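You operate a simulated robot arm through the tools that you are given. There is no shell and no other tool.

You are at the controls of a simulated two-armed robot. One attempt, no reset.

TASK
Wax the dull patch on the desk top with the yellow cloth and close the tin.
Fine: cloth into the tray. A coat counts when it lies all over at full strength: go over it till it gets no stronger.

It is judged by the outcome, as a careful person would: the job done as asked, and still so three seconds after it is handed in. It fails if anything else is knocked over, pushed out of place, dropped, spilled or broken. Flat cloth is picked up by pressing the open fingertips on it (5 to 10 N) and closing them slowly along it; thin cloth reads only 2 to 8 mm in the jaws.

THE ROBOT
Two 7-joint arms with three-finger grippers on one trunk that stands fixed in place. Base frame: the origin is at the foot of the trunk, x ahead of it, y to its left, z up. Readings come in mm, degrees, newtons and seconds.
The left shoulder is at [42, 154, 1007], the right one opposite. With the tool pointing down near the work surface each hand reaches from about 240 to 640 mm from the base axis, measured 20 degrees to its own side. Payload 2.69 kg a hand.
Tool frame (each hand has its own): the origin (TCP) lies between the finger pads and is the grasp point; the fingertips stand 29 mm ahead of it; z points along the fingers, y is the line along which they close. The gripper opens to 120 mm. The gripper's body begins 78 mm behind the TCP.
Orientation is told as [roll, pitch, yaw] about the base's x, y, z axes, in that order, counted from this pose: with the fingers straight down and closing along the base's y, the tool's x points along the base's -x, its y along +y and its z along -z.

THE INTERFACE
- The arms move only by the tool play_rows. It takes "left_steps", "right_steps" or both (then of equal length, played together; a hand with none holds still); each is a list that holds one entry, the list of rows, each a list of 7 numbers: the opening, from 0 (shut) to 1 (fully open), then the shift along the tool's x, y, z in cm, then the turn, a rotation vector about the tool's x, y, z in degrees. In form: [[[gripper, x, y, z, ax, ay, az], ...]]. A call has 1 to 20 rows; each row shifts and turns the commanded pose from where the row before left it, along the tool's axes as they then stand. Each row takes 0.2 s and may step no farther than 50 mm and 8.6 degrees from the row before; otherwise, or with a gripper value out of range, the whole call is refused. Where a pose cannot be reached the arm comes as near as it can. A force on the tool above 40 N (or 10 N above the force at the start of the call, whichever is more), or a blocked arm, ends the call early, and 0.2 s more pass. Each finger halts on what it meets, pressing with about 29 N; the grip force reading is that of the motor and also rises with nothing between the fingers. The clock runs only during rows and for 0.2 s after the last one: add rows that do not move to give the fingers time. It gives the time, the measured TCP pose, the force on the tool (base axes), the opening and the grip force at its end, in the units of the frame above (readings bear some noise), with the torque about the TCP (base axes, N m) and any sound that the robot's microphone picked up.
- Cameras (640 x 400 px; columns grow to the right, rows downward): "scene" is now at [145.7, 36.1, 1164.5]; the picture's right is [0.37, -0.93, 0.00], its down [-0.38, -0.15, -0.91] and it looks along [0.85, 0.33, -0.41] (base axes); focal length 214 px, centre (320, 200). "left" rides on the left gripper at [63, 0, -104] in its tool frame; the picture's right is [0.00, 1.00, 0.00], its down [-0.83, 0.00, -0.56] and it looks along [-0.56, 0.00, 0.83] (tool axes); focal length 275 px, centre (320, 200). "right" rides on the right gripper at [63, 0, -104] in its tool frame; the picture's right is [0.00, 1.00, 0.00], its down [-0.83, 0.00, -0.56] and it looks along [-0.56, 0.00, 0.83] (tool axes); focal length 275 px, centre (320, 200). There is no depth. A picture from a camera that has moved, and an enlarged one, comes with that camera's place and axes in the base frame and with its lens. The place of the scene camera against the robot may be out by one fixed shift of up to 18 mm in any direction.
- camera(camera): a new picture of that camera. The clock stands still meanwhile.
- raise_lower(by): slides the trunk up (or, below 0, down) by that many mm; the arms and the scene camera ride with it, the base frame stays. It gives what a move gives, with no picture.
- head_to(pan, tilt): turns the head with the scene camera to pan (to the left, within 80 degrees either way) and tilt (down, from -29 to 69), counted from straight ahead of the robot. It gives what a move gives.
- enlarge(camera, box): a new picture of the part [left, top, right, bottom] of that camera's present view, enlarged. The clock stands still meanwhile.
- sign_off(): hands the job in; it is judged then, once.

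Nothing tells you positions but the pictures and the camera data. Unless the task says otherwise, let go and move clear before handing in.

The tools are called after ">>>" as a command line: name --argument value ..., lists and objects as JSON in quotes. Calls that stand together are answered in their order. play_rows: Moves the arms, as the interface text tells. Its arguments: {"type":"object","properties":{"left_steps":{"type":"array"},"right_steps":{"type":"array"}},"required":[]} The other tools are called the same way: raise_lower (by) slides the trunk up or down; head_to (pan, tilt) turns the head that bears the scene camera; camera (camera) takes a picture; enlarge (camera, box) takes an enlarged picture of a part of a camera's view; sign_off () hands the job in.

At the start:

```text
time: 0.0
left_tool_pos: [354.7, 437.5, 1102.1]
left_orientation: [0.1, 0.0, 0.1]
left_wrist_force: [0.6, -0.6, 0.1]
left_ft_torque: [0.01, 0.0, 0.02]
left_opening: 120.0
left_finger_force: 0.1
right_tool_pos: [278.5, 36.4, 1088.6]
right_orientation: [-0.1, 0.0, 0.0]
right_wrist_force: [-0.3, 0.9, 0.4]
right_ft_torque: [0.06, 0.02, 0.01]
right_opening: 119.8
right_finger_force: 0.0
trunk travel left (down, up): [-375.0, 63.0]
head pan, tilt: [21.5, 24.0]
```

scene: 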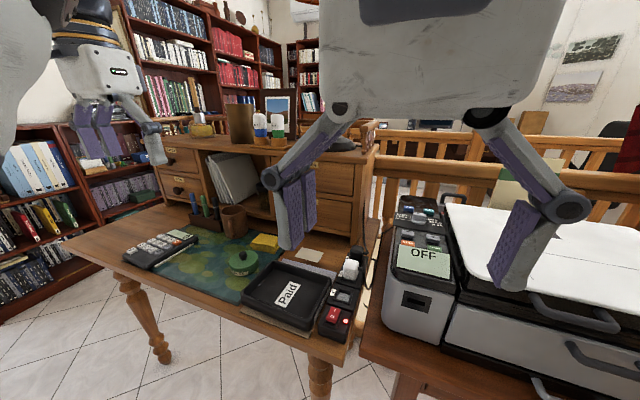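
right: 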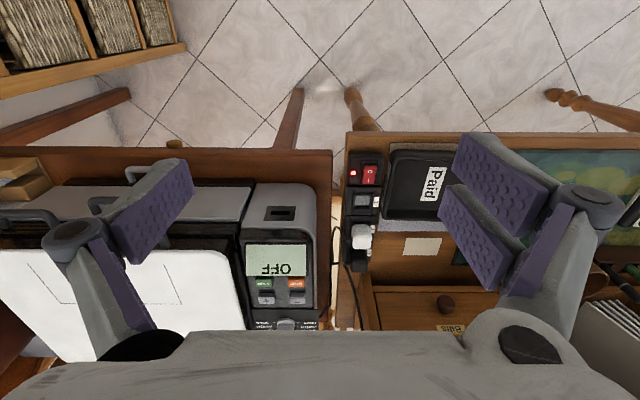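
left: 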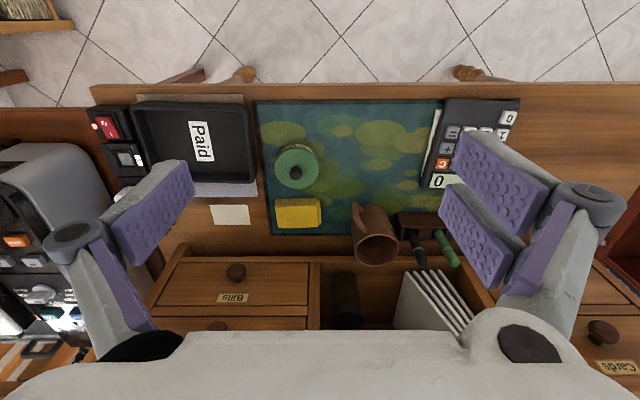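

I see a desk with a green mat, a green round tin, a yellow cloth, a black "Paid" tray, a calculator, a mug and a pen holder. First I'll take enlarged views to find the dull patch and the tin's state.

>>> enlarge --camera "left" --box '[80, 70, 340, 250]'

>>> enlarge --camera "scene" --box '[100, 180, 380, 355]'

>>> enlarge --camera "left" --box '[320, 70, 640, 270]'

```text
2.22 times, centred on (210, 160) of left
camera zoom: at [291.3, 437.8, 1206.4], right [0.0, 1.0, 0.0], down [0.83, 0.0, 0.56], along [0.56, 0.0, -0.83], focal length 612 px, centre (564, 289)
```

zoom: 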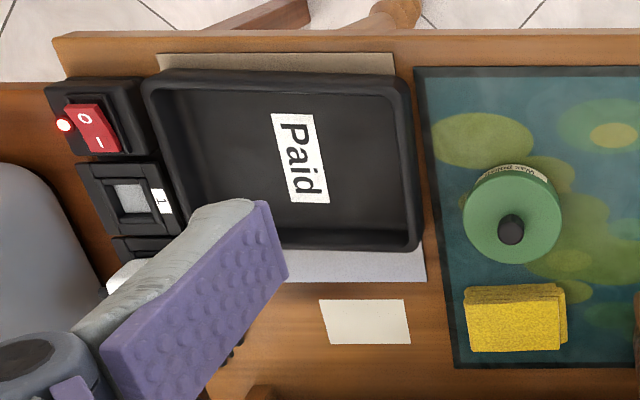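

```text
2.29 times, centred on (240, 268) of scene
camera zoom: at [145.7, 36.1, 1164.5], right [0.37, -0.93, 0.0], down [-0.38, -0.15, -0.91], along [0.85, 0.33, -0.41], focal length 490 px, centre (503, 46)
```

zoom: 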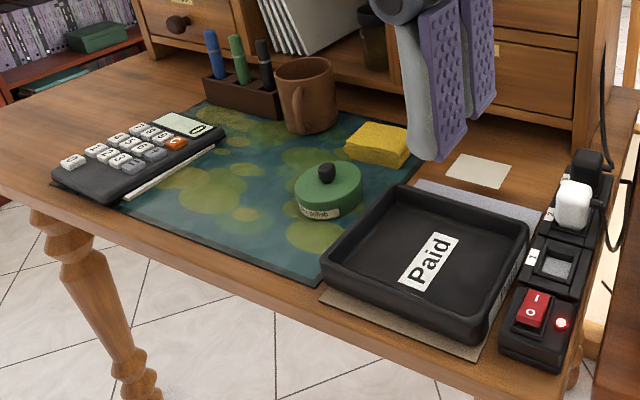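

```text
2.00 times, centred on (480, 170) of left
camera zoom: at [291.3, 437.8, 1206.4], right [0.0, 1.0, 0.0], down [0.83, 0.0, 0.56], along [0.56, 0.0, -0.83], focal length 551 px, centre (0, 260)
```

zoom: 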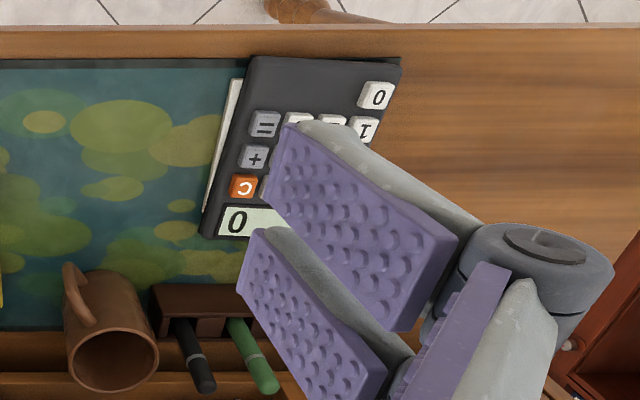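

The desk top looks to be near z≈750, with the tin at about (500, 400) and the tray at about (490, 218). I'll move the right hand out of the view and bring the left hand down a bit to look closer.

>>> play_rows --left_steps '[[[1, -1.2, -0.77, 4.0, 0, 0, 0], [1, -1.2, -0.77, 4.0, 0, 0, 0], [1, -1.2, -0.77, 4.0, 0, 0, 0], [1, -1.2, -0.77, 4.0, 0, 0, 0], [1, -1.2, -0.77, 4.0, 0, 0, 0]]]' --right_steps '[[[1, 0, -4.5, 0, 0, 0, 0], [1, 0, -4.5, 0, 0, 0, 0], [1, 0, -4.5, 0, 0, 0, 0], [1, 0, -4.5, 0, 0, 0, 0], [1, 0, -4.5, 0, 0, 0, 0]]]'

>>> camera --camera "left"

>>> camera --camera "scene"

>>> camera --camera "right"

```text
time: 1.2
left_tool_pos: [415.4, 395.7, 903.3]
left_orientation: [0.0, -0.1, 0.0]
left_wrist_force: [-0.2, 0.0, -0.3]
left_ft_torque: [0.0, -0.01, -0.01]
left_opening: 120.1
left_finger_force: 0.0
right_tool_pos: [281.0, -190.2, 1088.0]
right_orientation: [0.1, 0.0, 0.0]
right_wrist_force: [-0.9, -0.3, 0.8]
right_ft_torque: [0.02, -0.01, -0.02]
right_opening: 120.0
right_finger_force: 0.1
trunk travel left (down, up): [-375.0, 63.0]
head pan, tilt: [21.5, 24.0]
```

```text
taken
camera left: at [352.4, 396.5, 1007.0], right [0.0, 1.0, 0.0], down [0.83, 0.0, 0.56], along [0.56, 0.0, -0.83], focal length 275 px, centre (320, 200)
```

left: 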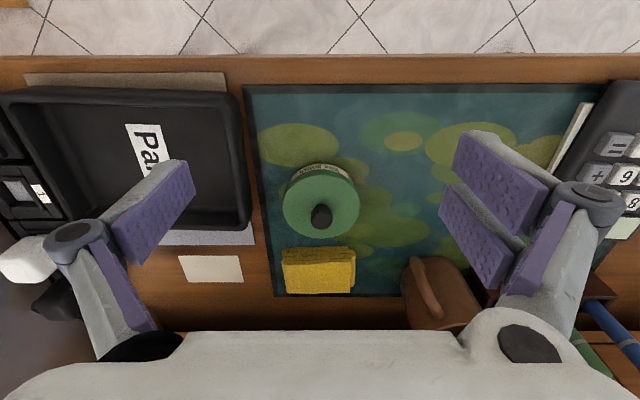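

```text
taken
camera scene: at [146.0, 35.7, 1164.4], right [0.37, -0.93, 0.0], down [-0.38, -0.15, -0.91], along [0.85, 0.33, -0.41], focal length 214 px, centre (320, 200)
```

scene: 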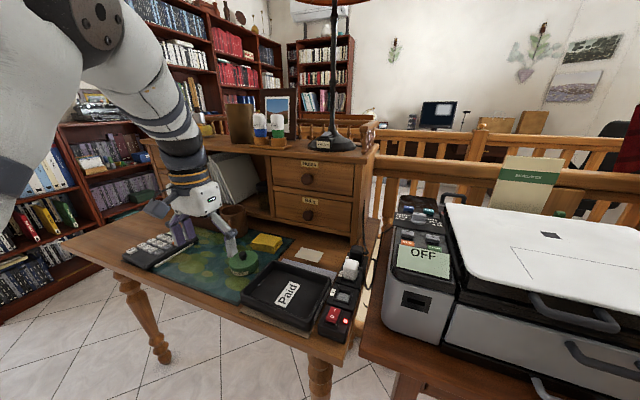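

```text
taken
camera right: at [216.2, -188.7, 1190.5], right [-0.01, 1.0, 0.0], down [0.83, 0.0, 0.56], along [0.56, 0.0, -0.83], focal length 275 px, centre (320, 200)
```

right: 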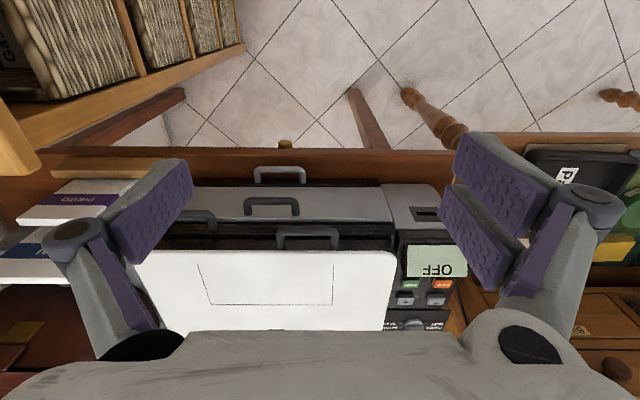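

>>> enlarge --camera "left" --box '[220, 120, 420, 310]'

>>> enlarge --camera "left" --box '[0, 50, 270, 300]'

>>> enlarge --camera "scene" --box '[220, 220, 370, 345]'

```text
2.11 times, centred on (320, 215) of left
camera zoom: at [352.4, 396.5, 1007.0], right [0.0, 1.0, 0.0], down [0.83, 0.0, 0.56], along [0.56, 0.0, -0.83], focal length 580 px, centre (320, 168)
```

zoom: 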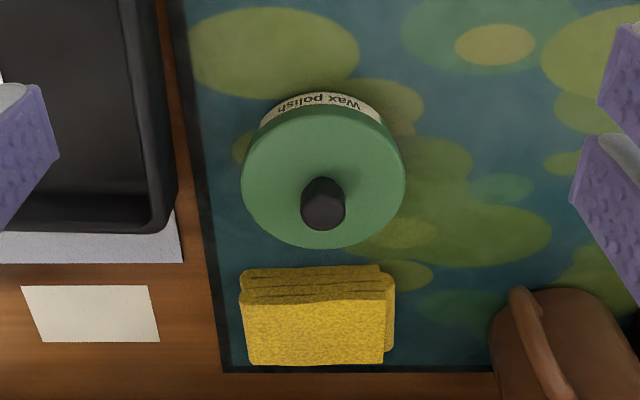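

```text
1.60 times, centred on (135, 175) of left
camera zoom: at [352.4, 396.5, 1007.0], right [0.0, 1.0, 0.0], down [0.83, 0.0, 0.56], along [0.56, 0.0, -0.83], focal length 440 px, centre (616, 240)
```

zoom: 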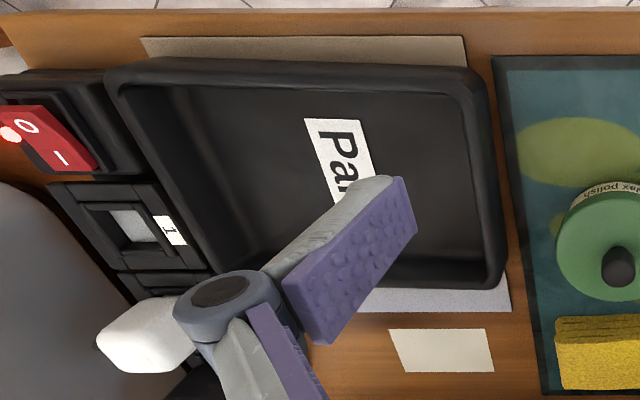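

```text
3.20 times, centred on (295, 282) of scene
camera zoom: at [146.0, 35.7, 1164.4], right [0.37, -0.93, 0.0], down [-0.38, -0.15, -0.91], along [0.85, 0.33, -0.41], focal length 686 px, centre (400, -64)
```

zoom: 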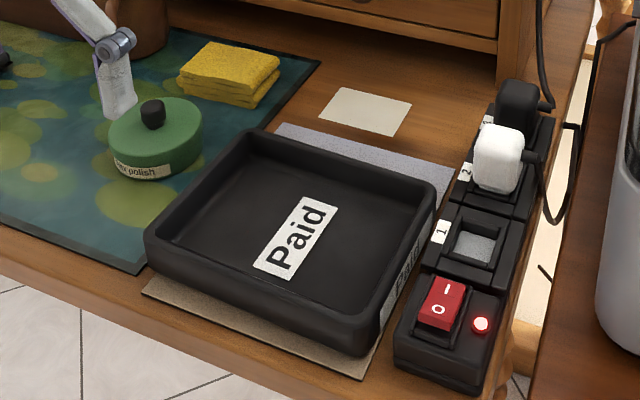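

The tin is labelled "Wax polish" with a knobbed lid; strips of something dull show in front of and behind the tray, and there's a cream rectangle too. I'll look at the rest of the desk before deciding which is the dull patch.

>>> head_to --pan 40 --tilt 40

>>> camera --camera "scene"

```text
time: 2.0
left_tool_pos: [414.8, 395.7, 903.0]
left_orientation: [0.0, 0.1, 0.0]
left_wrist_force: [-0.5, -1.0, -0.1]
left_ft_torque: [0.03, 0.0, -0.04]
left_opening: 119.9
left_finger_force: 0.1
right_tool_pos: [280.0, -189.2, 1086.9]
right_orientation: [0.0, 0.0, 0.0]
right_wrist_force: [-0.1, -0.1, 0.4]
right_ft_torque: [0.0, -0.02, 0.02]
right_opening: 120.1
right_finger_force: 0.1
trunk travel left (down, up): [-375.0, 63.0]
head pan, tilt: [40.0, 40.0]
```

```text
taken
camera scene: at [124.9, 56.9, 1139.6], right [0.64, -0.77, 0.0], down [-0.49, -0.41, -0.77], along [0.59, 0.49, -0.64], focal length 214 px, centre (320, 200)
```

scene: 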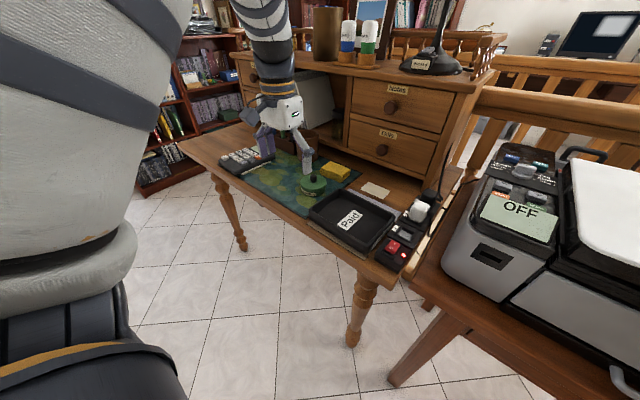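

>>> play_rows --left_steps '[[[1, 1.5, -3.5, -2.0, 0, 0, 0], [1, 1.5, -3.5, -2.0, 0, 0, 0], [1, 1.5, -3.5, -2.0, 0, 0, 0], [1, 1.0, -3.0, 0, 0, 0, 0]]]'

>>> camera --camera "left"

>>> head_to --pan 25 --tilt 35

>>> camera --camera "scene"

```text
time: 3.0
left_tool_pos: [393.6, 306.1, 945.6]
left_orientation: [-0.1, 0.2, 0.0]
left_wrist_force: [0.6, -1.1, 0.3]
left_ft_torque: [0.02, 0.02, 0.03]
left_opening: 120.0
left_finger_force: 0.2
left hand out of reach, approached as far as the arm can: row 3, 4
right_tool_pos: [279.7, -190.2, 1087.2]
right_orientation: [0.0, 0.0, 0.0]
right_wrist_force: [-0.2, -0.9, 0.6]
right_ft_torque: [0.04, -0.04, 0.03]
right_opening: 120.1
right_finger_force: 0.0
trunk travel left (down, up): [-375.0, 63.0]
head pan, tilt: [40.0, 40.0]
```

```text
taken
camera left: at [331.3, 307.9, 1050.9], right [0.0, 1.0, 0.0], down [0.83, 0.0, 0.55], along [0.55, 0.0, -0.83], focal length 275 px, centre (320, 200)
```

left: 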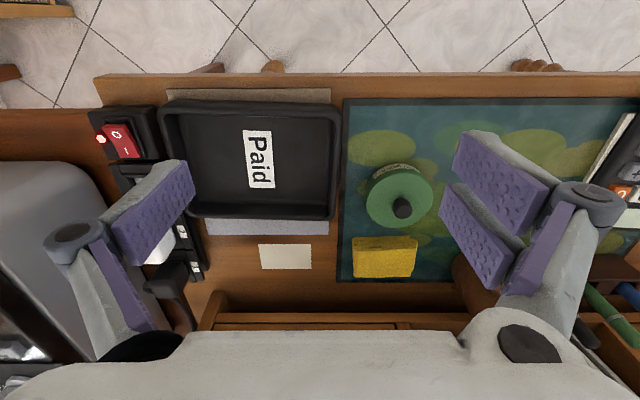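

```text
time: 3.8
left_tool_pos: [394.6, 306.6, 946.1]
left_orientation: [0.1, 0.1, -0.1]
left_wrist_force: [1.2, -0.3, -0.3]
left_ft_torque: [0.02, -0.02, 0.0]
left_opening: 119.8
left_finger_force: 0.2
right_tool_pos: [280.4, -189.2, 1087.1]
right_orientation: [-0.1, -0.1, 0.1]
right_wrist_force: [-0.5, 0.0, 0.5]
right_ft_torque: [-0.01, -0.01, 0.0]
right_opening: 120.0
right_finger_force: 0.0
trunk travel left (down, up): [-375.0, 63.0]
head pan, tilt: [25.0, 35.0]
```

```text
taken
camera scene: at [137.7, 48.7, 1156.1], right [0.51, -0.86, 0.0], down [-0.42, -0.25, -0.87], along [0.75, 0.45, -0.49], focal length 214 px, centre (320, 200)
```

scene: 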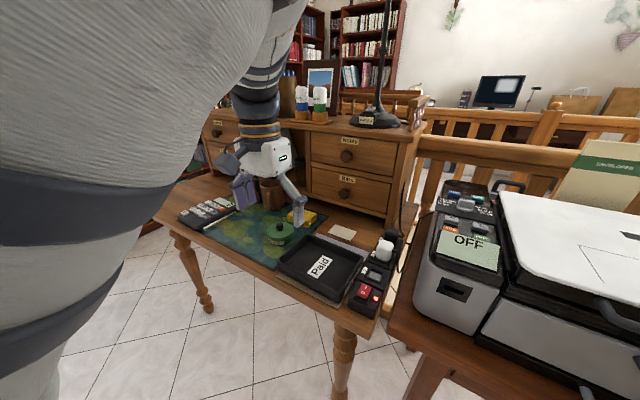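

>>> enlarge --camera "left" --box '[90, 70, 350, 300]'

>>> enlarge --camera "scene" --box '[260, 200, 400, 330]'

>>> enlarge --camera "scene" --box '[150, 180, 330, 290]'

```text
1.74 times, centred on (220, 185) of left
camera zoom: at [331.4, 308.1, 1051.1], right [0.01, 1.0, 0.0], down [0.83, 0.0, 0.55], along [0.55, 0.0, -0.83], focal length 479 px, centre (494, 226)
```

zoom: 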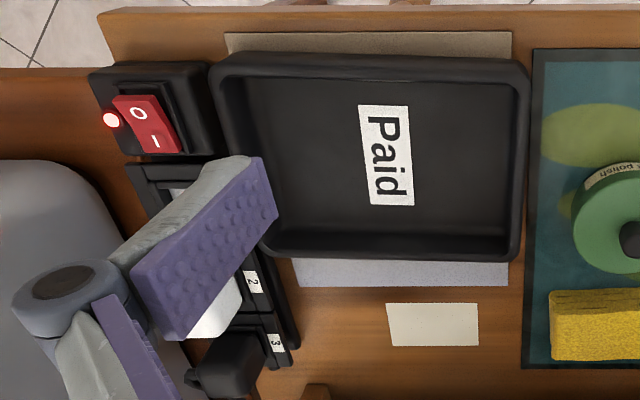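

```text
3.08 times, centred on (330, 265) of scene
camera zoom: at [137.7, 48.7, 1156.1], right [0.51, -0.86, 0.0], down [-0.42, -0.25, -0.87], along [0.75, 0.45, -0.49], focal length 660 px, centre (289, 0)
```

zoom: 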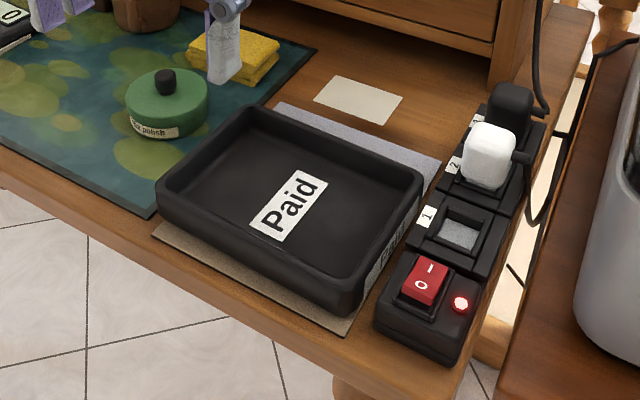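

```text
3.56 times, centred on (240, 235) of scene
camera zoom: at [137.7, 48.7, 1156.1], right [0.51, -0.86, 0.0], down [-0.42, -0.25, -0.87], along [0.75, 0.45, -0.49], focal length 763 px, centre (604, 76)
```

zoom: 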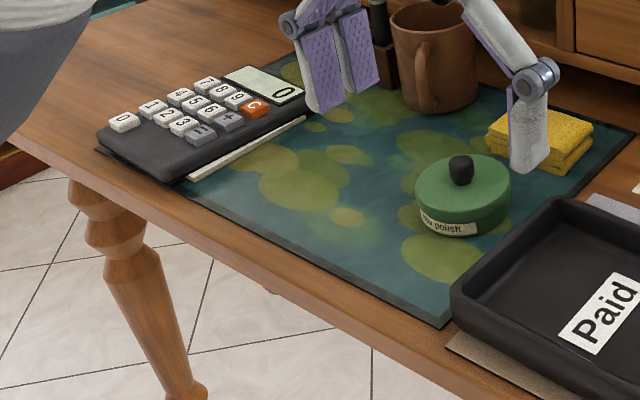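

The two strips have the same side edges, so they look like one rectangle (about x 393–594, y 143–319) mostly under the tray. I'll zoom in to see what it is.

>>> enlarge --camera "left" --box '[200, 200, 350, 280]'

>>> enlarge --camera "left" --box '[150, 75, 350, 125]'

>>> enlarge --camera "scene" --box '[290, 210, 370, 260]'

>>> enlarge --camera "scene" --box '[280, 260, 360, 310]'

```text
4.27 times, centred on (275, 240) of left
camera zoom: at [331.4, 308.1, 1051.1], right [0.01, 1.0, 0.0], down [0.83, 0.0, 0.55], along [0.55, 0.0, -0.83], focal length 1174 px, centre (512, 29)
```

zoom: 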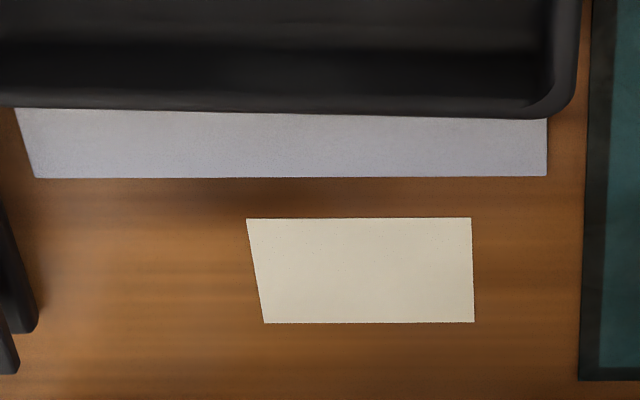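

```text
3.20 times, centred on (250, 100) of left
camera zoom: at [331.4, 308.1, 1051.1], right [0.01, 1.0, 0.0], down [0.83, 0.0, 0.55], along [0.55, 0.0, -0.83], focal length 881 px, centre (544, 520)
```

zoom: 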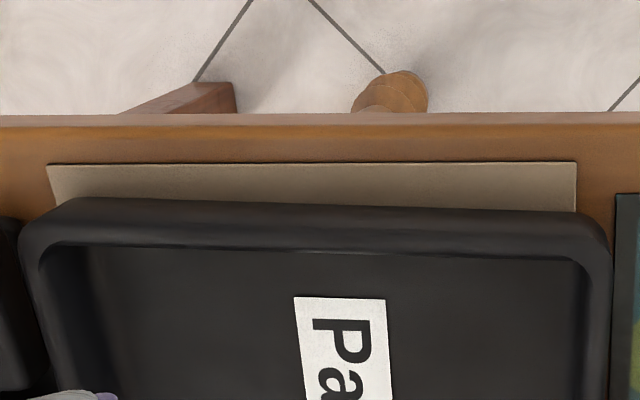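

```text
8.00 times, centred on (330, 235) of scene
camera zoom: at [137.7, 48.7, 1156.1], right [0.51, -0.86, 0.0], down [-0.42, -0.25, -0.87], along [0.75, 0.45, -0.49], focal length 1716 px, centre (240, -80)
```

zoom: 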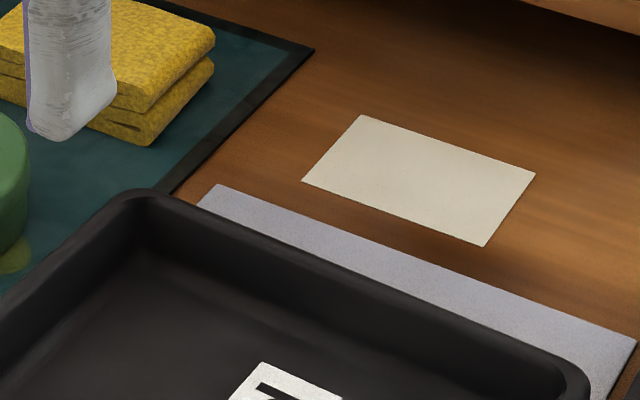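

```text
8.00 times, centred on (320, 285) of scene
camera zoom: at [137.7, 48.7, 1156.1], right [0.51, -0.86, 0.0], down [-0.42, -0.25, -0.87], along [0.75, 0.45, -0.49], focal length 1716 px, centre (320, -480)
```

zoom: 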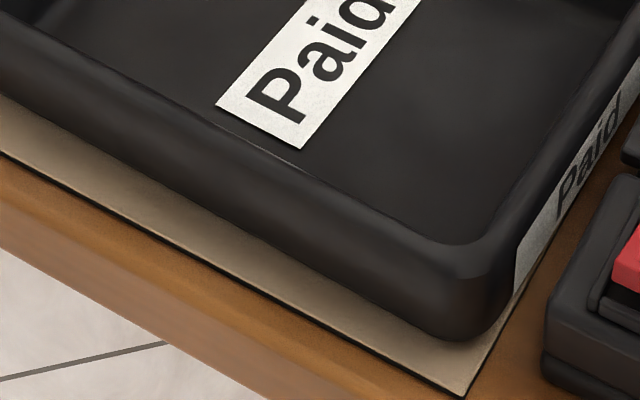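

>>> enlarge --camera "scene" --box '[325, 221, 345, 234]'

>>> enlarge --camera "scene" --box '[350, 238, 374, 253]'

>>> enlarge --camera "scene" --box '[280, 270, 310, 289]'

>>> enlarge --camera "scene" --box '[326, 290, 350, 312]'

```text
16.00 times, centred on (335, 228) of scene
camera zoom: at [137.7, 48.7, 1156.1], right [0.51, -0.86, 0.0], down [-0.42, -0.25, -0.87], along [0.75, 0.45, -0.49], focal length 3432 px, centre (80, -240)
```

zoom: 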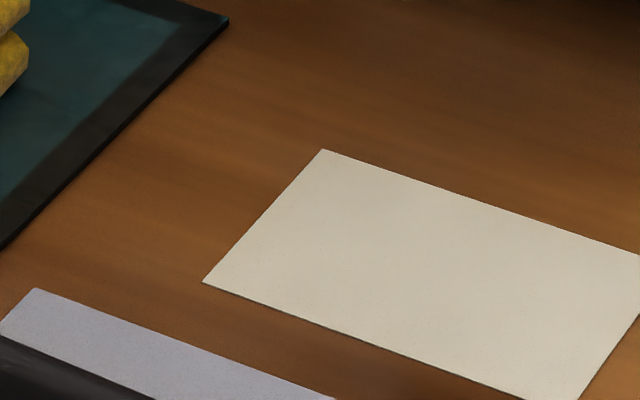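

```text
16.00 times, centred on (362, 246) of scene
camera zoom: at [137.7, 48.7, 1156.1], right [0.51, -0.86, 0.0], down [-0.42, -0.25, -0.87], along [0.75, 0.45, -0.49], focal length 3432 px, centre (-352, -528)
```

zoom: 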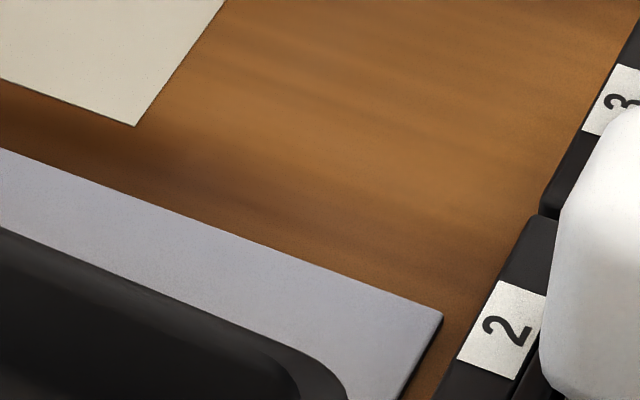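

```text
16.00 times, centred on (295, 280) of scene
camera zoom: at [137.7, 48.7, 1156.1], right [0.51, -0.86, 0.0], down [-0.42, -0.25, -0.87], along [0.75, 0.45, -0.49], focal length 3432 px, centre (720, -1072)
```

zoom: 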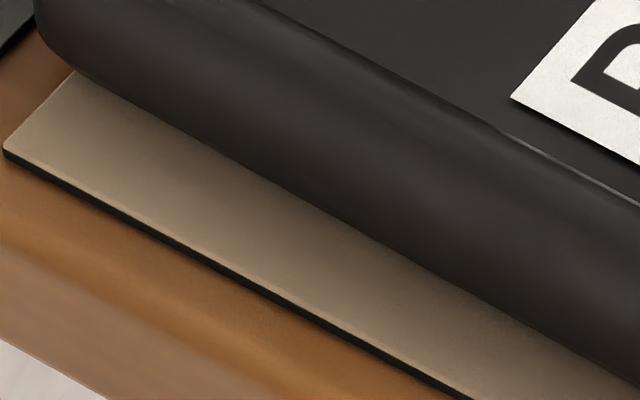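

```text
16.00 times, centred on (338, 301) of scene
camera zoom: at [137.7, 48.7, 1156.1], right [0.51, -0.86, 0.0], down [-0.42, -0.25, -0.87], along [0.75, 0.45, -0.49], focal length 3432 px, centre (32, -1416)
```

zoom: 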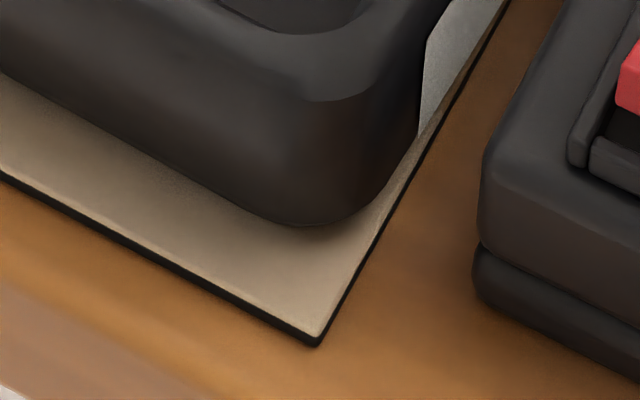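

>>> enlarge --camera "left" --box '[252, 238, 284, 258]'

>>> enlarge --camera "left" --box '[300, 215, 340, 240]'

>>> enlarge --camera "left" --box '[165, 80, 205, 105]'

>>> enlarge --camera "left" --box '[350, 150, 450, 290]'

```text
16.00 times, centred on (268, 248) of left
camera zoom: at [331.4, 308.1, 1051.1], right [0.01, 1.0, 0.0], down [0.83, 0.0, 0.55], along [0.55, 0.0, -0.83], focal length 4404 px, centre (1152, -568)
```

zoom: 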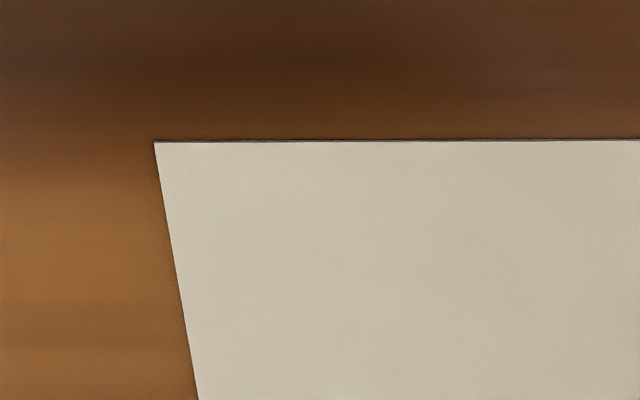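

```text
16.00 times, centred on (320, 228) of left
camera zoom: at [331.4, 308.1, 1051.1], right [0.01, 1.0, 0.0], down [0.83, 0.0, 0.55], along [0.55, 0.0, -0.83], focal length 4404 px, centre (320, -240)
```

zoom: 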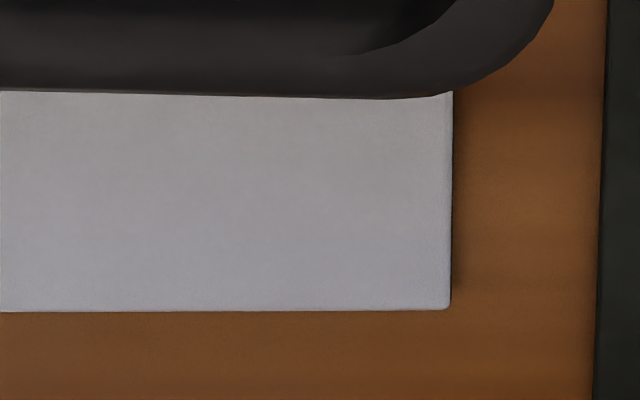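

```text
16.00 times, centred on (185, 92) of left
camera zoom: at [331.4, 308.1, 1051.1], right [0.01, 1.0, 0.0], down [0.83, 0.0, 0.55], along [0.55, 0.0, -0.83], focal length 4404 px, centre (2480, 1920)
```

zoom: 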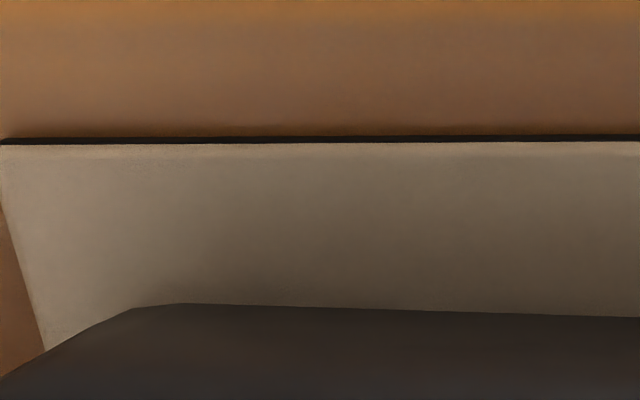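

```text
2.86 times, centred on (400, 220) of left
camera zoom: at [331.4, 308.1, 1051.1], right [0.01, 1.0, 0.0], down [0.83, 0.0, 0.55], along [0.55, 0.0, -0.83], focal length 786 px, centre (91, 143)
```

zoom: 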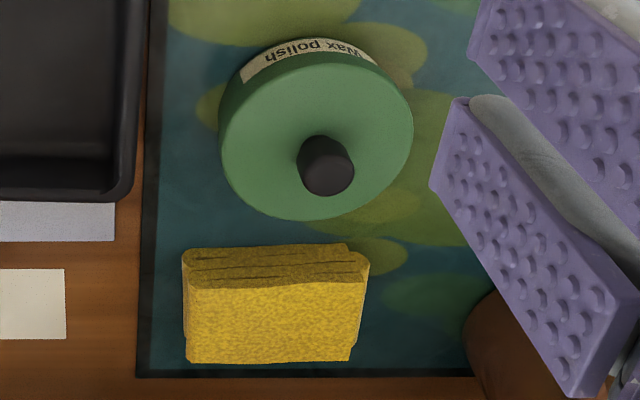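

The thing under the tray is a 2 mm thick board; the cream rectangle is flush with the wood, so it may be the patch. I'll survey the left end of the desk too before choosing.

>>> play_rows --left_steps '[[[1, 0, 4.5, -1.0, 0, 0, 0], [1, 0, 4.5, -1.0, 0, 0, 0], [1, 0, 4.5, -1.0, 0, 0, 0], [1, 0, 4.5, -1.0, 0, 0, 0], [1, 0, 4.5, -1.0, 0, 0, 0]]]'

>>> camera --camera "left"

>>> camera --camera "scene"

```text
time: 5.0
left_tool_pos: [395.6, 532.8, 996.1]
left_orientation: [0.0, -0.1, 0.0]
left_wrist_force: [0.2, 0.5, 0.4]
left_ft_torque: [-0.03, 0.01, -0.01]
left_opening: 120.3
left_finger_force: 0.0
right_tool_pos: [280.2, -188.1, 1087.1]
right_orientation: [0.1, 0.0, 0.0]
right_wrist_force: [-0.2, -0.3, 0.1]
right_ft_torque: [-0.02, 0.03, 0.01]
right_opening: 120.1
right_finger_force: 0.0
trunk travel left (down, up): [-375.0, 63.0]
head pan, tilt: [25.0, 35.0]
```

```text
taken
camera left: at [333.5, 533.4, 1101.5], right [0.0, 1.0, 0.0], down [0.83, 0.0, 0.56], along [0.56, 0.0, -0.83], focal length 275 px, centre (320, 200)
```

left: 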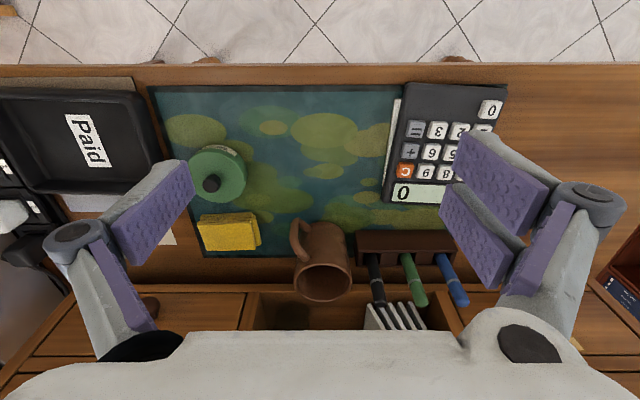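

```text
taken
camera scene: at [139.6, 40.2, 1147.1], right [0.42, -0.91, 0.0], down [-0.52, -0.24, -0.82], along [0.74, 0.35, -0.57], focal length 214 px, centre (320, 200)
```

scene: 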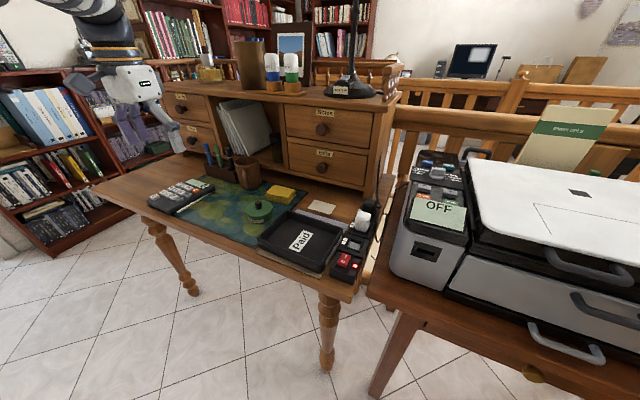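

The only candidates on the desk top are the cream rectangle (about x 604–652, y 218–294) and the board under the tray; the tin sits near (503, 399) with its lid top near z≈789. Next I'll move above the tin to fix the knob's position.

>>> play_rows --left_steps '[[[0.5, -2.14, -2.68, 2.3, 0, 0, 0], [0.5, -2.14, -2.68, 2.3, 0, 0, 0], [0.5, -2.14, -2.68, 2.3, 0, 0, 0], [0.5, -2.14, -2.68, 2.3, 0, 0, 0], [0.5, -2.14, -2.68, 2.3, 0, 0, 0], [0.5, 0, 0, 0, 0, 0, 0]]]'

>>> camera --camera "left"

>>> camera --camera "scene"

```text
time: 6.4
left_tool_pos: [505.2, 395.7, 882.5]
left_orientation: [0.1, -0.1, 0.0]
left_wrist_force: [0.1, 0.6, 0.0]
left_ft_torque: [0.01, 0.02, 0.03]
left_opening: 59.9
left_finger_force: 0.0
right_tool_pos: [280.3, -189.1, 1087.9]
right_orientation: [0.0, -0.1, 0.0]
right_wrist_force: [0.7, 0.2, -0.3]
right_ft_torque: [-0.04, -0.01, -0.02]
right_opening: 119.9
right_finger_force: 0.0
trunk travel left (down, up): [-375.0, 63.0]
head pan, tilt: [25.0, 35.0]
```

```text
taken
camera left: at [441.0, 397.7, 986.9], right [0.0, 1.0, 0.0], down [0.83, 0.0, 0.56], along [0.56, 0.0, -0.83], focal length 275 px, centre (320, 200)
```

left: 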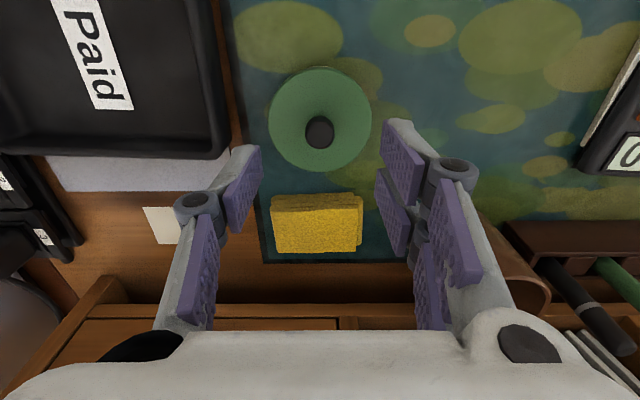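

```text
taken
camera scene: at [139.3, 39.5, 1147.2], right [0.42, -0.91, 0.0], down [-0.52, -0.24, -0.82], along [0.74, 0.35, -0.57], focal length 214 px, centre (320, 200)
```

scene: 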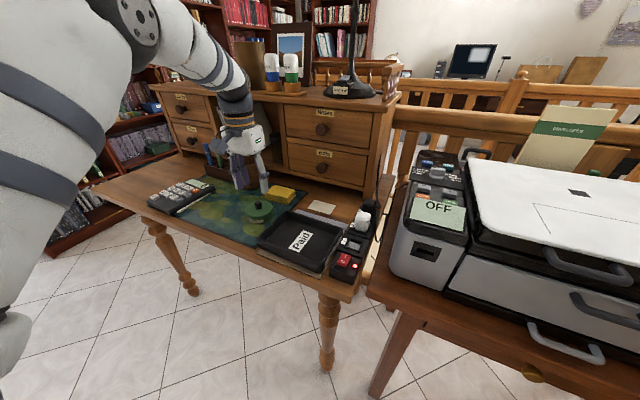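

>>> enlarge --camera "left" --box '[250, 50, 390, 270]'

>>> enlarge --camera "scene" --box '[225, 170, 320, 240]'

```text
1.82 times, centred on (320, 160) of left
camera zoom: at [441.0, 397.7, 986.9], right [0.0, 1.0, 0.0], down [0.83, 0.0, 0.56], along [0.56, 0.0, -0.83], focal length 500 px, centre (320, 273)
```

zoom: 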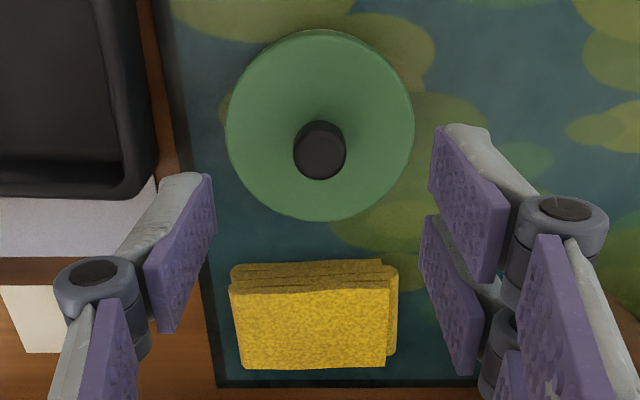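

```text
5.71 times, centred on (272, 205) of scene
camera zoom: at [139.3, 39.5, 1147.2], right [0.42, -0.91, 0.0], down [-0.52, -0.24, -0.82], along [0.74, 0.35, -0.57], focal length 1226 px, centre (591, 171)
```

zoom: 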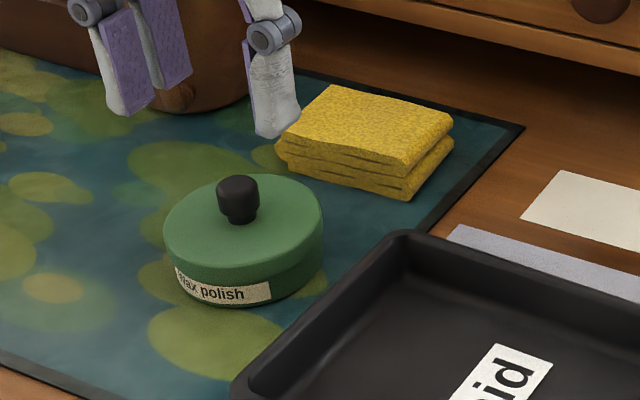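

The knob is directly below the left TCP (about 504, 397, top ≈ 812). I'll lower and grip the knob.

>>> play_rows --left_steps '[[[0.5, 0, 0.1, 1.0, 0, 0, 0], [0.5, 0, 0, 1.0, 0, 0, 0], [0.5, 0, 0, 1.0, 0, 0, 0], [0.5, 0, 0, 1.0, 0, 0, 0], [0.5, 0, 0, 1.0, 0, 0, 0], [0.5, 0, 0, 0.4, 0, 0, 0], [0.5, 0, 0, 0.4, 0, 0, 0], [0.5, 0, 0, 0, 0, 0, 0]]]'

>>> camera --camera "left"

>>> enlarge --camera "scene" --box '[225, 170, 320, 240]'

```text
time: 8.2
left_tool_pos: [501.9, 397.8, 823.0]
left_orientation: [0.0, 0.1, 0.1]
left_wrist_force: [0.2, -0.1, 0.2]
left_ft_torque: [0.0, 0.02, 0.02]
left_opening: 60.2
left_finger_force: 0.1
right_tool_pos: [280.1, -188.6, 1086.9]
right_orientation: [0.1, 0.0, -0.1]
right_wrist_force: [-0.3, -0.7, -0.7]
right_ft_torque: [0.01, 0.01, -0.01]
right_opening: 120.2
right_finger_force: 0.1
trunk travel left (down, up): [-375.0, 63.0]
head pan, tilt: [25.0, 35.0]
```

```text
taken
camera left: at [439.1, 398.6, 928.3], right [0.0, 1.0, 0.0], down [0.83, 0.0, 0.56], along [0.56, 0.0, -0.83], focal length 275 px, centre (320, 200)
```

left: 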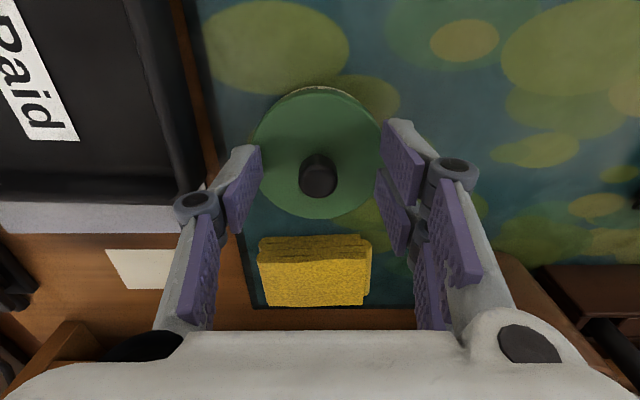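

```text
5.71 times, centred on (272, 205) of scene
camera zoom: at [139.5, 39.5, 1147.1], right [0.42, -0.91, 0.0], down [-0.52, -0.24, -0.82], along [0.74, 0.35, -0.57], focal length 1226 px, centre (591, 171)
```

zoom: 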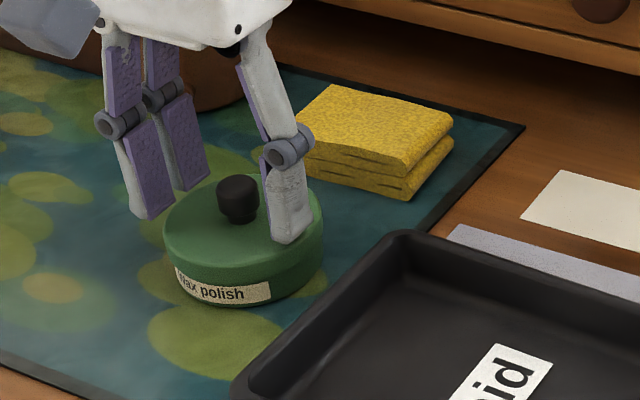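

>>> play_rows --left_steps '[[[0.35, 0, 0, 0, 0, 0, 0], [0.25, 0, 0, 0, 0, 0, 0], [0.18, 0, 0, 0, 0, 0, 0], [0.12, 0, 0, 0, 0, 0, 0], [0.08, 0, 0, 0, 0, 0, 0], [0.08, 0, 0, 0, 0, 0, 0]]]'

>>> camera --camera "left"

```text
time: 9.6
left_tool_pos: [502.8, 397.1, 823.2]
left_orientation: [-0.1, 0.0, 0.0]
left_wrist_force: [-0.2, 0.0, 0.2]
left_ft_torque: [0.01, 0.01, -0.01]
left_opening: 18.6
left_finger_force: 28.7
right_tool_pos: [280.2, -187.5, 1087.8]
right_orientation: [0.0, -0.1, 0.0]
right_wrist_force: [0.7, 0.6, 0.7]
right_ft_torque: [0.01, 0.0, 0.01]
right_opening: 120.2
right_finger_force: 0.0
trunk travel left (down, up): [-375.0, 63.0]
head pan, tilt: [25.0, 35.0]
heard: snap
```

```text
taken
camera left: at [439.2, 398.6, 928.5], right [0.0, 1.0, 0.0], down [0.83, 0.0, 0.56], along [0.56, 0.0, -0.83], focal length 275 px, centre (320, 200)
```

left: 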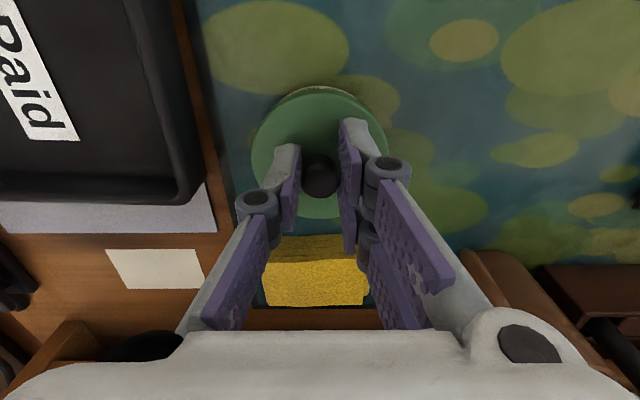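

A snap was heard as the fingers closed on the knob (18.6 mm). I'll lift gently and watch whether only the lid comes up.

>>> play_rows --left_steps '[[[0.08, 0, 0, -0.2, 0, 0, 0], [0.08, 0, 0, -0.2, 0, 0, 0], [0.08, 0, 0, -0.2, 0, 0, 0], [0.08, 0, 0, -0.2, 0, 0, 0], [0.08, 0, 0, -0.2, 0, 0, 0], [0.08, 0, 0, -0.2, 0, 0, 0]]]'

>>> enlarge --camera "left" --box '[220, 60, 420, 240]'

>>> enlarge --camera "scene" --box '[225, 170, 320, 240]'

```text
time: 11.0
left_tool_pos: [502.3, 397.4, 835.3]
left_orientation: [0.0, 0.0, 0.0]
left_wrist_force: [-0.5, -0.7, -0.3]
left_ft_torque: [0.02, -0.01, -0.03]
left_opening: 18.5
left_finger_force: 28.7
right_tool_pos: [280.5, -188.4, 1088.2]
right_orientation: [0.0, 0.0, 0.1]
right_wrist_force: [-0.3, 0.8, -0.1]
right_ft_torque: [-0.01, -0.02, 0.04]
right_opening: 120.1
right_finger_force: 0.1
trunk travel left (down, up): [-375.0, 63.0]
head pan, tilt: [25.0, 35.0]
```

```text
2.22 times, centred on (320, 150) of left
camera zoom: at [439.5, 398.8, 940.2], right [0.0, 1.0, 0.0], down [0.83, 0.0, 0.56], along [0.56, 0.0, -0.83], focal length 612 px, centre (320, 311)
```

zoom: 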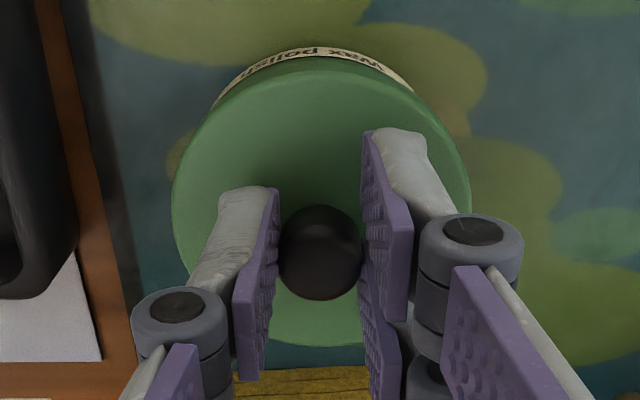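

```text
5.71 times, centred on (272, 205) of scene
camera zoom: at [139.5, 39.5, 1147.1], right [0.42, -0.91, 0.0], down [-0.52, -0.24, -0.82], along [0.74, 0.35, -0.57], focal length 1226 px, centre (591, 171)
```

zoom: 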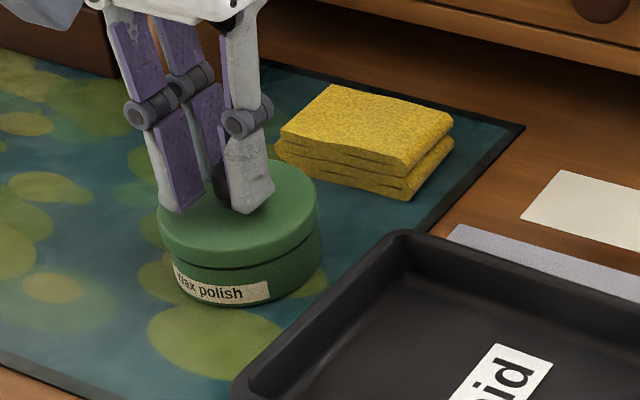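

The lid is coming up while the base stays on the mat. I'll lift it clear.

>>> play_rows --left_steps '[[[0.08, 0, 0, -0.5, 0, 0, 0], [0.08, 0, 0, -0.5, 0, 0, 0], [0.08, 0, 0, -1.0, 0, 0, 0], [0.08, 0, 0, -1.5, 0, 0, 0], [0.08, 0, 0, -1.5, 0, 0, 0]]]'

>>> camera --camera "left"

>>> enlarge --camera "scene" --box '[225, 160, 320, 240]'

```text
time: 12.2
left_tool_pos: [503.6, 398.0, 886.1]
left_orientation: [0.0, 0.0, 0.1]
left_wrist_force: [-0.5, 1.0, 0.5]
left_ft_torque: [0.0, 0.01, 0.0]
left_opening: 18.7
left_finger_force: 29.2
right_tool_pos: [279.2, -189.0, 1085.9]
right_orientation: [0.0, 0.0, 0.1]
right_wrist_force: [-0.2, 0.9, 0.2]
right_ft_torque: [0.01, -0.02, 0.02]
right_opening: 119.8
right_finger_force: 0.1
trunk travel left (down, up): [-375.0, 63.0]
head pan, tilt: [25.0, 35.0]
```

```text
taken
camera left: at [440.2, 398.4, 989.9], right [0.01, 1.0, 0.0], down [0.83, 0.0, 0.56], along [0.56, 0.0, -0.83], focal length 275 px, centre (320, 200)
```

left: 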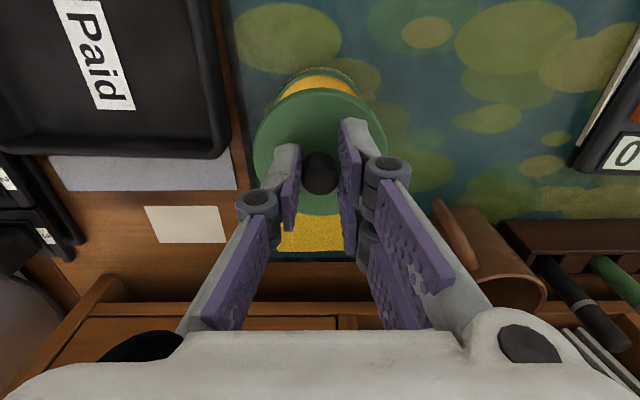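

```text
5.00 times, centred on (272, 200) of scene
camera zoom: at [139.5, 39.5, 1147.1], right [0.42, -0.91, 0.0], down [-0.52, -0.24, -0.82], along [0.74, 0.35, -0.57], focal length 1072 px, centre (558, 200)
```

zoom: 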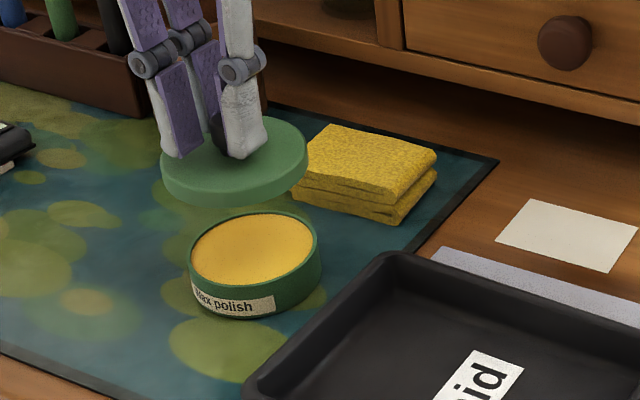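

The tin is open and full of yellow wax; the lid is in the left gripper. I'll set the lid on the free mat area near (455, 492).

>>> play_rows --left_steps '[[[0.08, 1.6, 3.13, 0, 0, 0, 0], [0.08, 1.6, 3.13, 0, 0, 0, 0], [0.08, 1.6, 3.13, 0, 0, 0, 0], [0.08, 0, 0, 1.5, 0, 0, 0], [0.08, 0, 0, 1.5, 0, 0, 0], [0.08, 0, 0, 1.5, 0, 0, 0], [0.08, 0, 0, 0.9, 0, 0, 0], [0.08, 0, 0, 0.4, 0, 0, 0], [0.08, 0, 0, 0.3, 0, 0, 0], [0.08, 0, 0, 0, 0, 0, 0]]]'

>>> enlarge --camera "scene" --box '[180, 140, 300, 240]'

>>> camera --camera "left"

```text
time: 14.4
left_tool_pos: [453.0, 491.0, 825.9]
left_orientation: [0.0, 0.0, 0.0]
left_wrist_force: [-0.3, 0.2, -0.4]
left_ft_torque: [-0.02, 0.0, -0.01]
left_opening: 18.6
left_finger_force: 29.0
right_tool_pos: [280.7, -188.5, 1088.5]
right_orientation: [-0.1, 0.0, 0.0]
right_wrist_force: [0.2, 0.0, 0.5]
right_ft_torque: [0.0, -0.05, 0.0]
right_opening: 120.2
right_finger_force: 0.0
trunk travel left (down, up): [-375.0, 63.0]
head pan, tilt: [25.0, 35.0]
```

```text
4.00 times, centred on (240, 190) of scene
camera zoom: at [139.5, 39.5, 1147.1], right [0.42, -0.91, 0.0], down [-0.52, -0.24, -0.82], along [0.74, 0.35, -0.57], focal length 858 px, centre (640, 240)
```

zoom: 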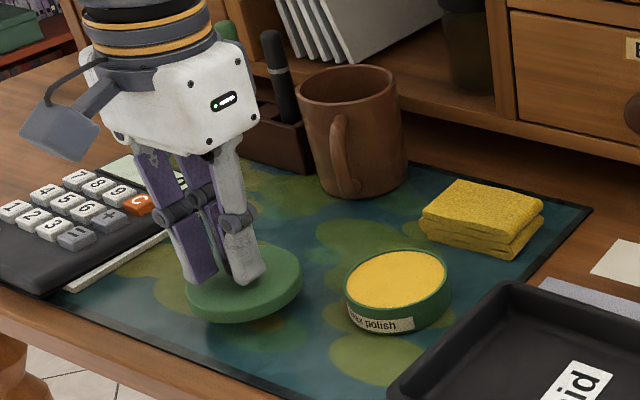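

```text
taken
camera left: at [391.3, 492.4, 929.7], right [0.0, 1.0, 0.0], down [0.83, 0.0, 0.56], along [0.56, 0.0, -0.83], focal length 275 px, centre (320, 200)
```

left: 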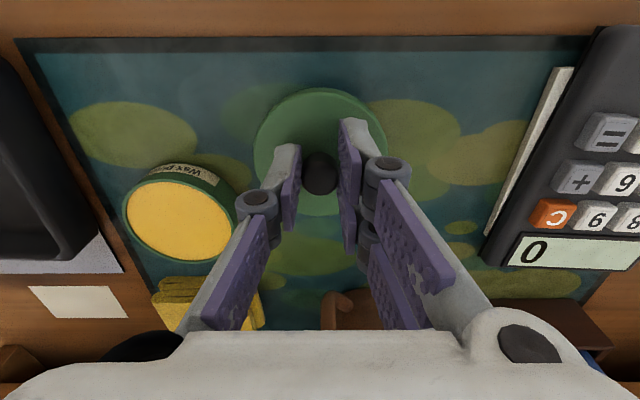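

>>> play_rows --left_steps '[[[0.08, 0, 0, 0.4, 0, 0, 0], [0.08, 0, 0, 0.4, 0, 0, 0], [0.08, 0, 0, 0.4, 0, 0, 0], [0.08, 0, 0, 0.2, 0, 0, 0]]]'

>>> enlarge --camera "scene" --box '[200, 180, 280, 240]'

```text
time: 15.4
left_tool_pos: [456.1, 492.2, 810.8]
left_orientation: [0.0, 0.0, 0.1]
left_wrist_force: [0.1, -0.4, 0.8]
left_ft_torque: [-0.02, 0.03, -0.01]
left_opening: 18.3
left_finger_force: 28.9
right_tool_pos: [280.6, -188.0, 1087.8]
right_orientation: [-0.1, 0.0, 0.0]
right_wrist_force: [-0.8, 0.4, -0.4]
right_ft_torque: [0.01, -0.03, -0.04]
right_opening: 120.0
right_finger_force: 0.0
trunk travel left (down, up): [-375.0, 63.0]
head pan, tilt: [25.0, 35.0]
```

```text
6.67 times, centred on (240, 210) of scene
camera zoom: at [139.6, 39.5, 1147.1], right [0.42, -0.91, 0.0], down [-0.52, -0.24, -0.82], along [0.74, 0.35, -0.57], focal length 1430 px, centre (853, 133)
```

zoom: 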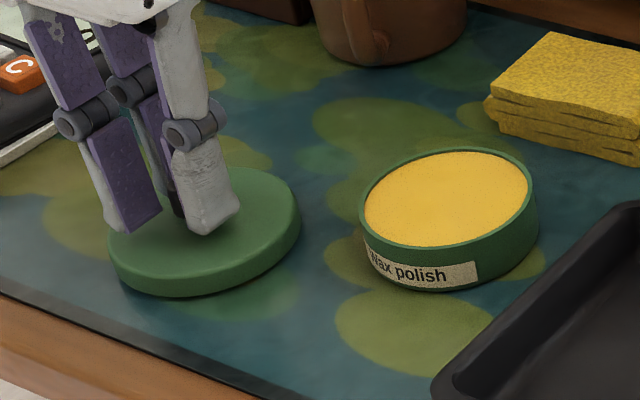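

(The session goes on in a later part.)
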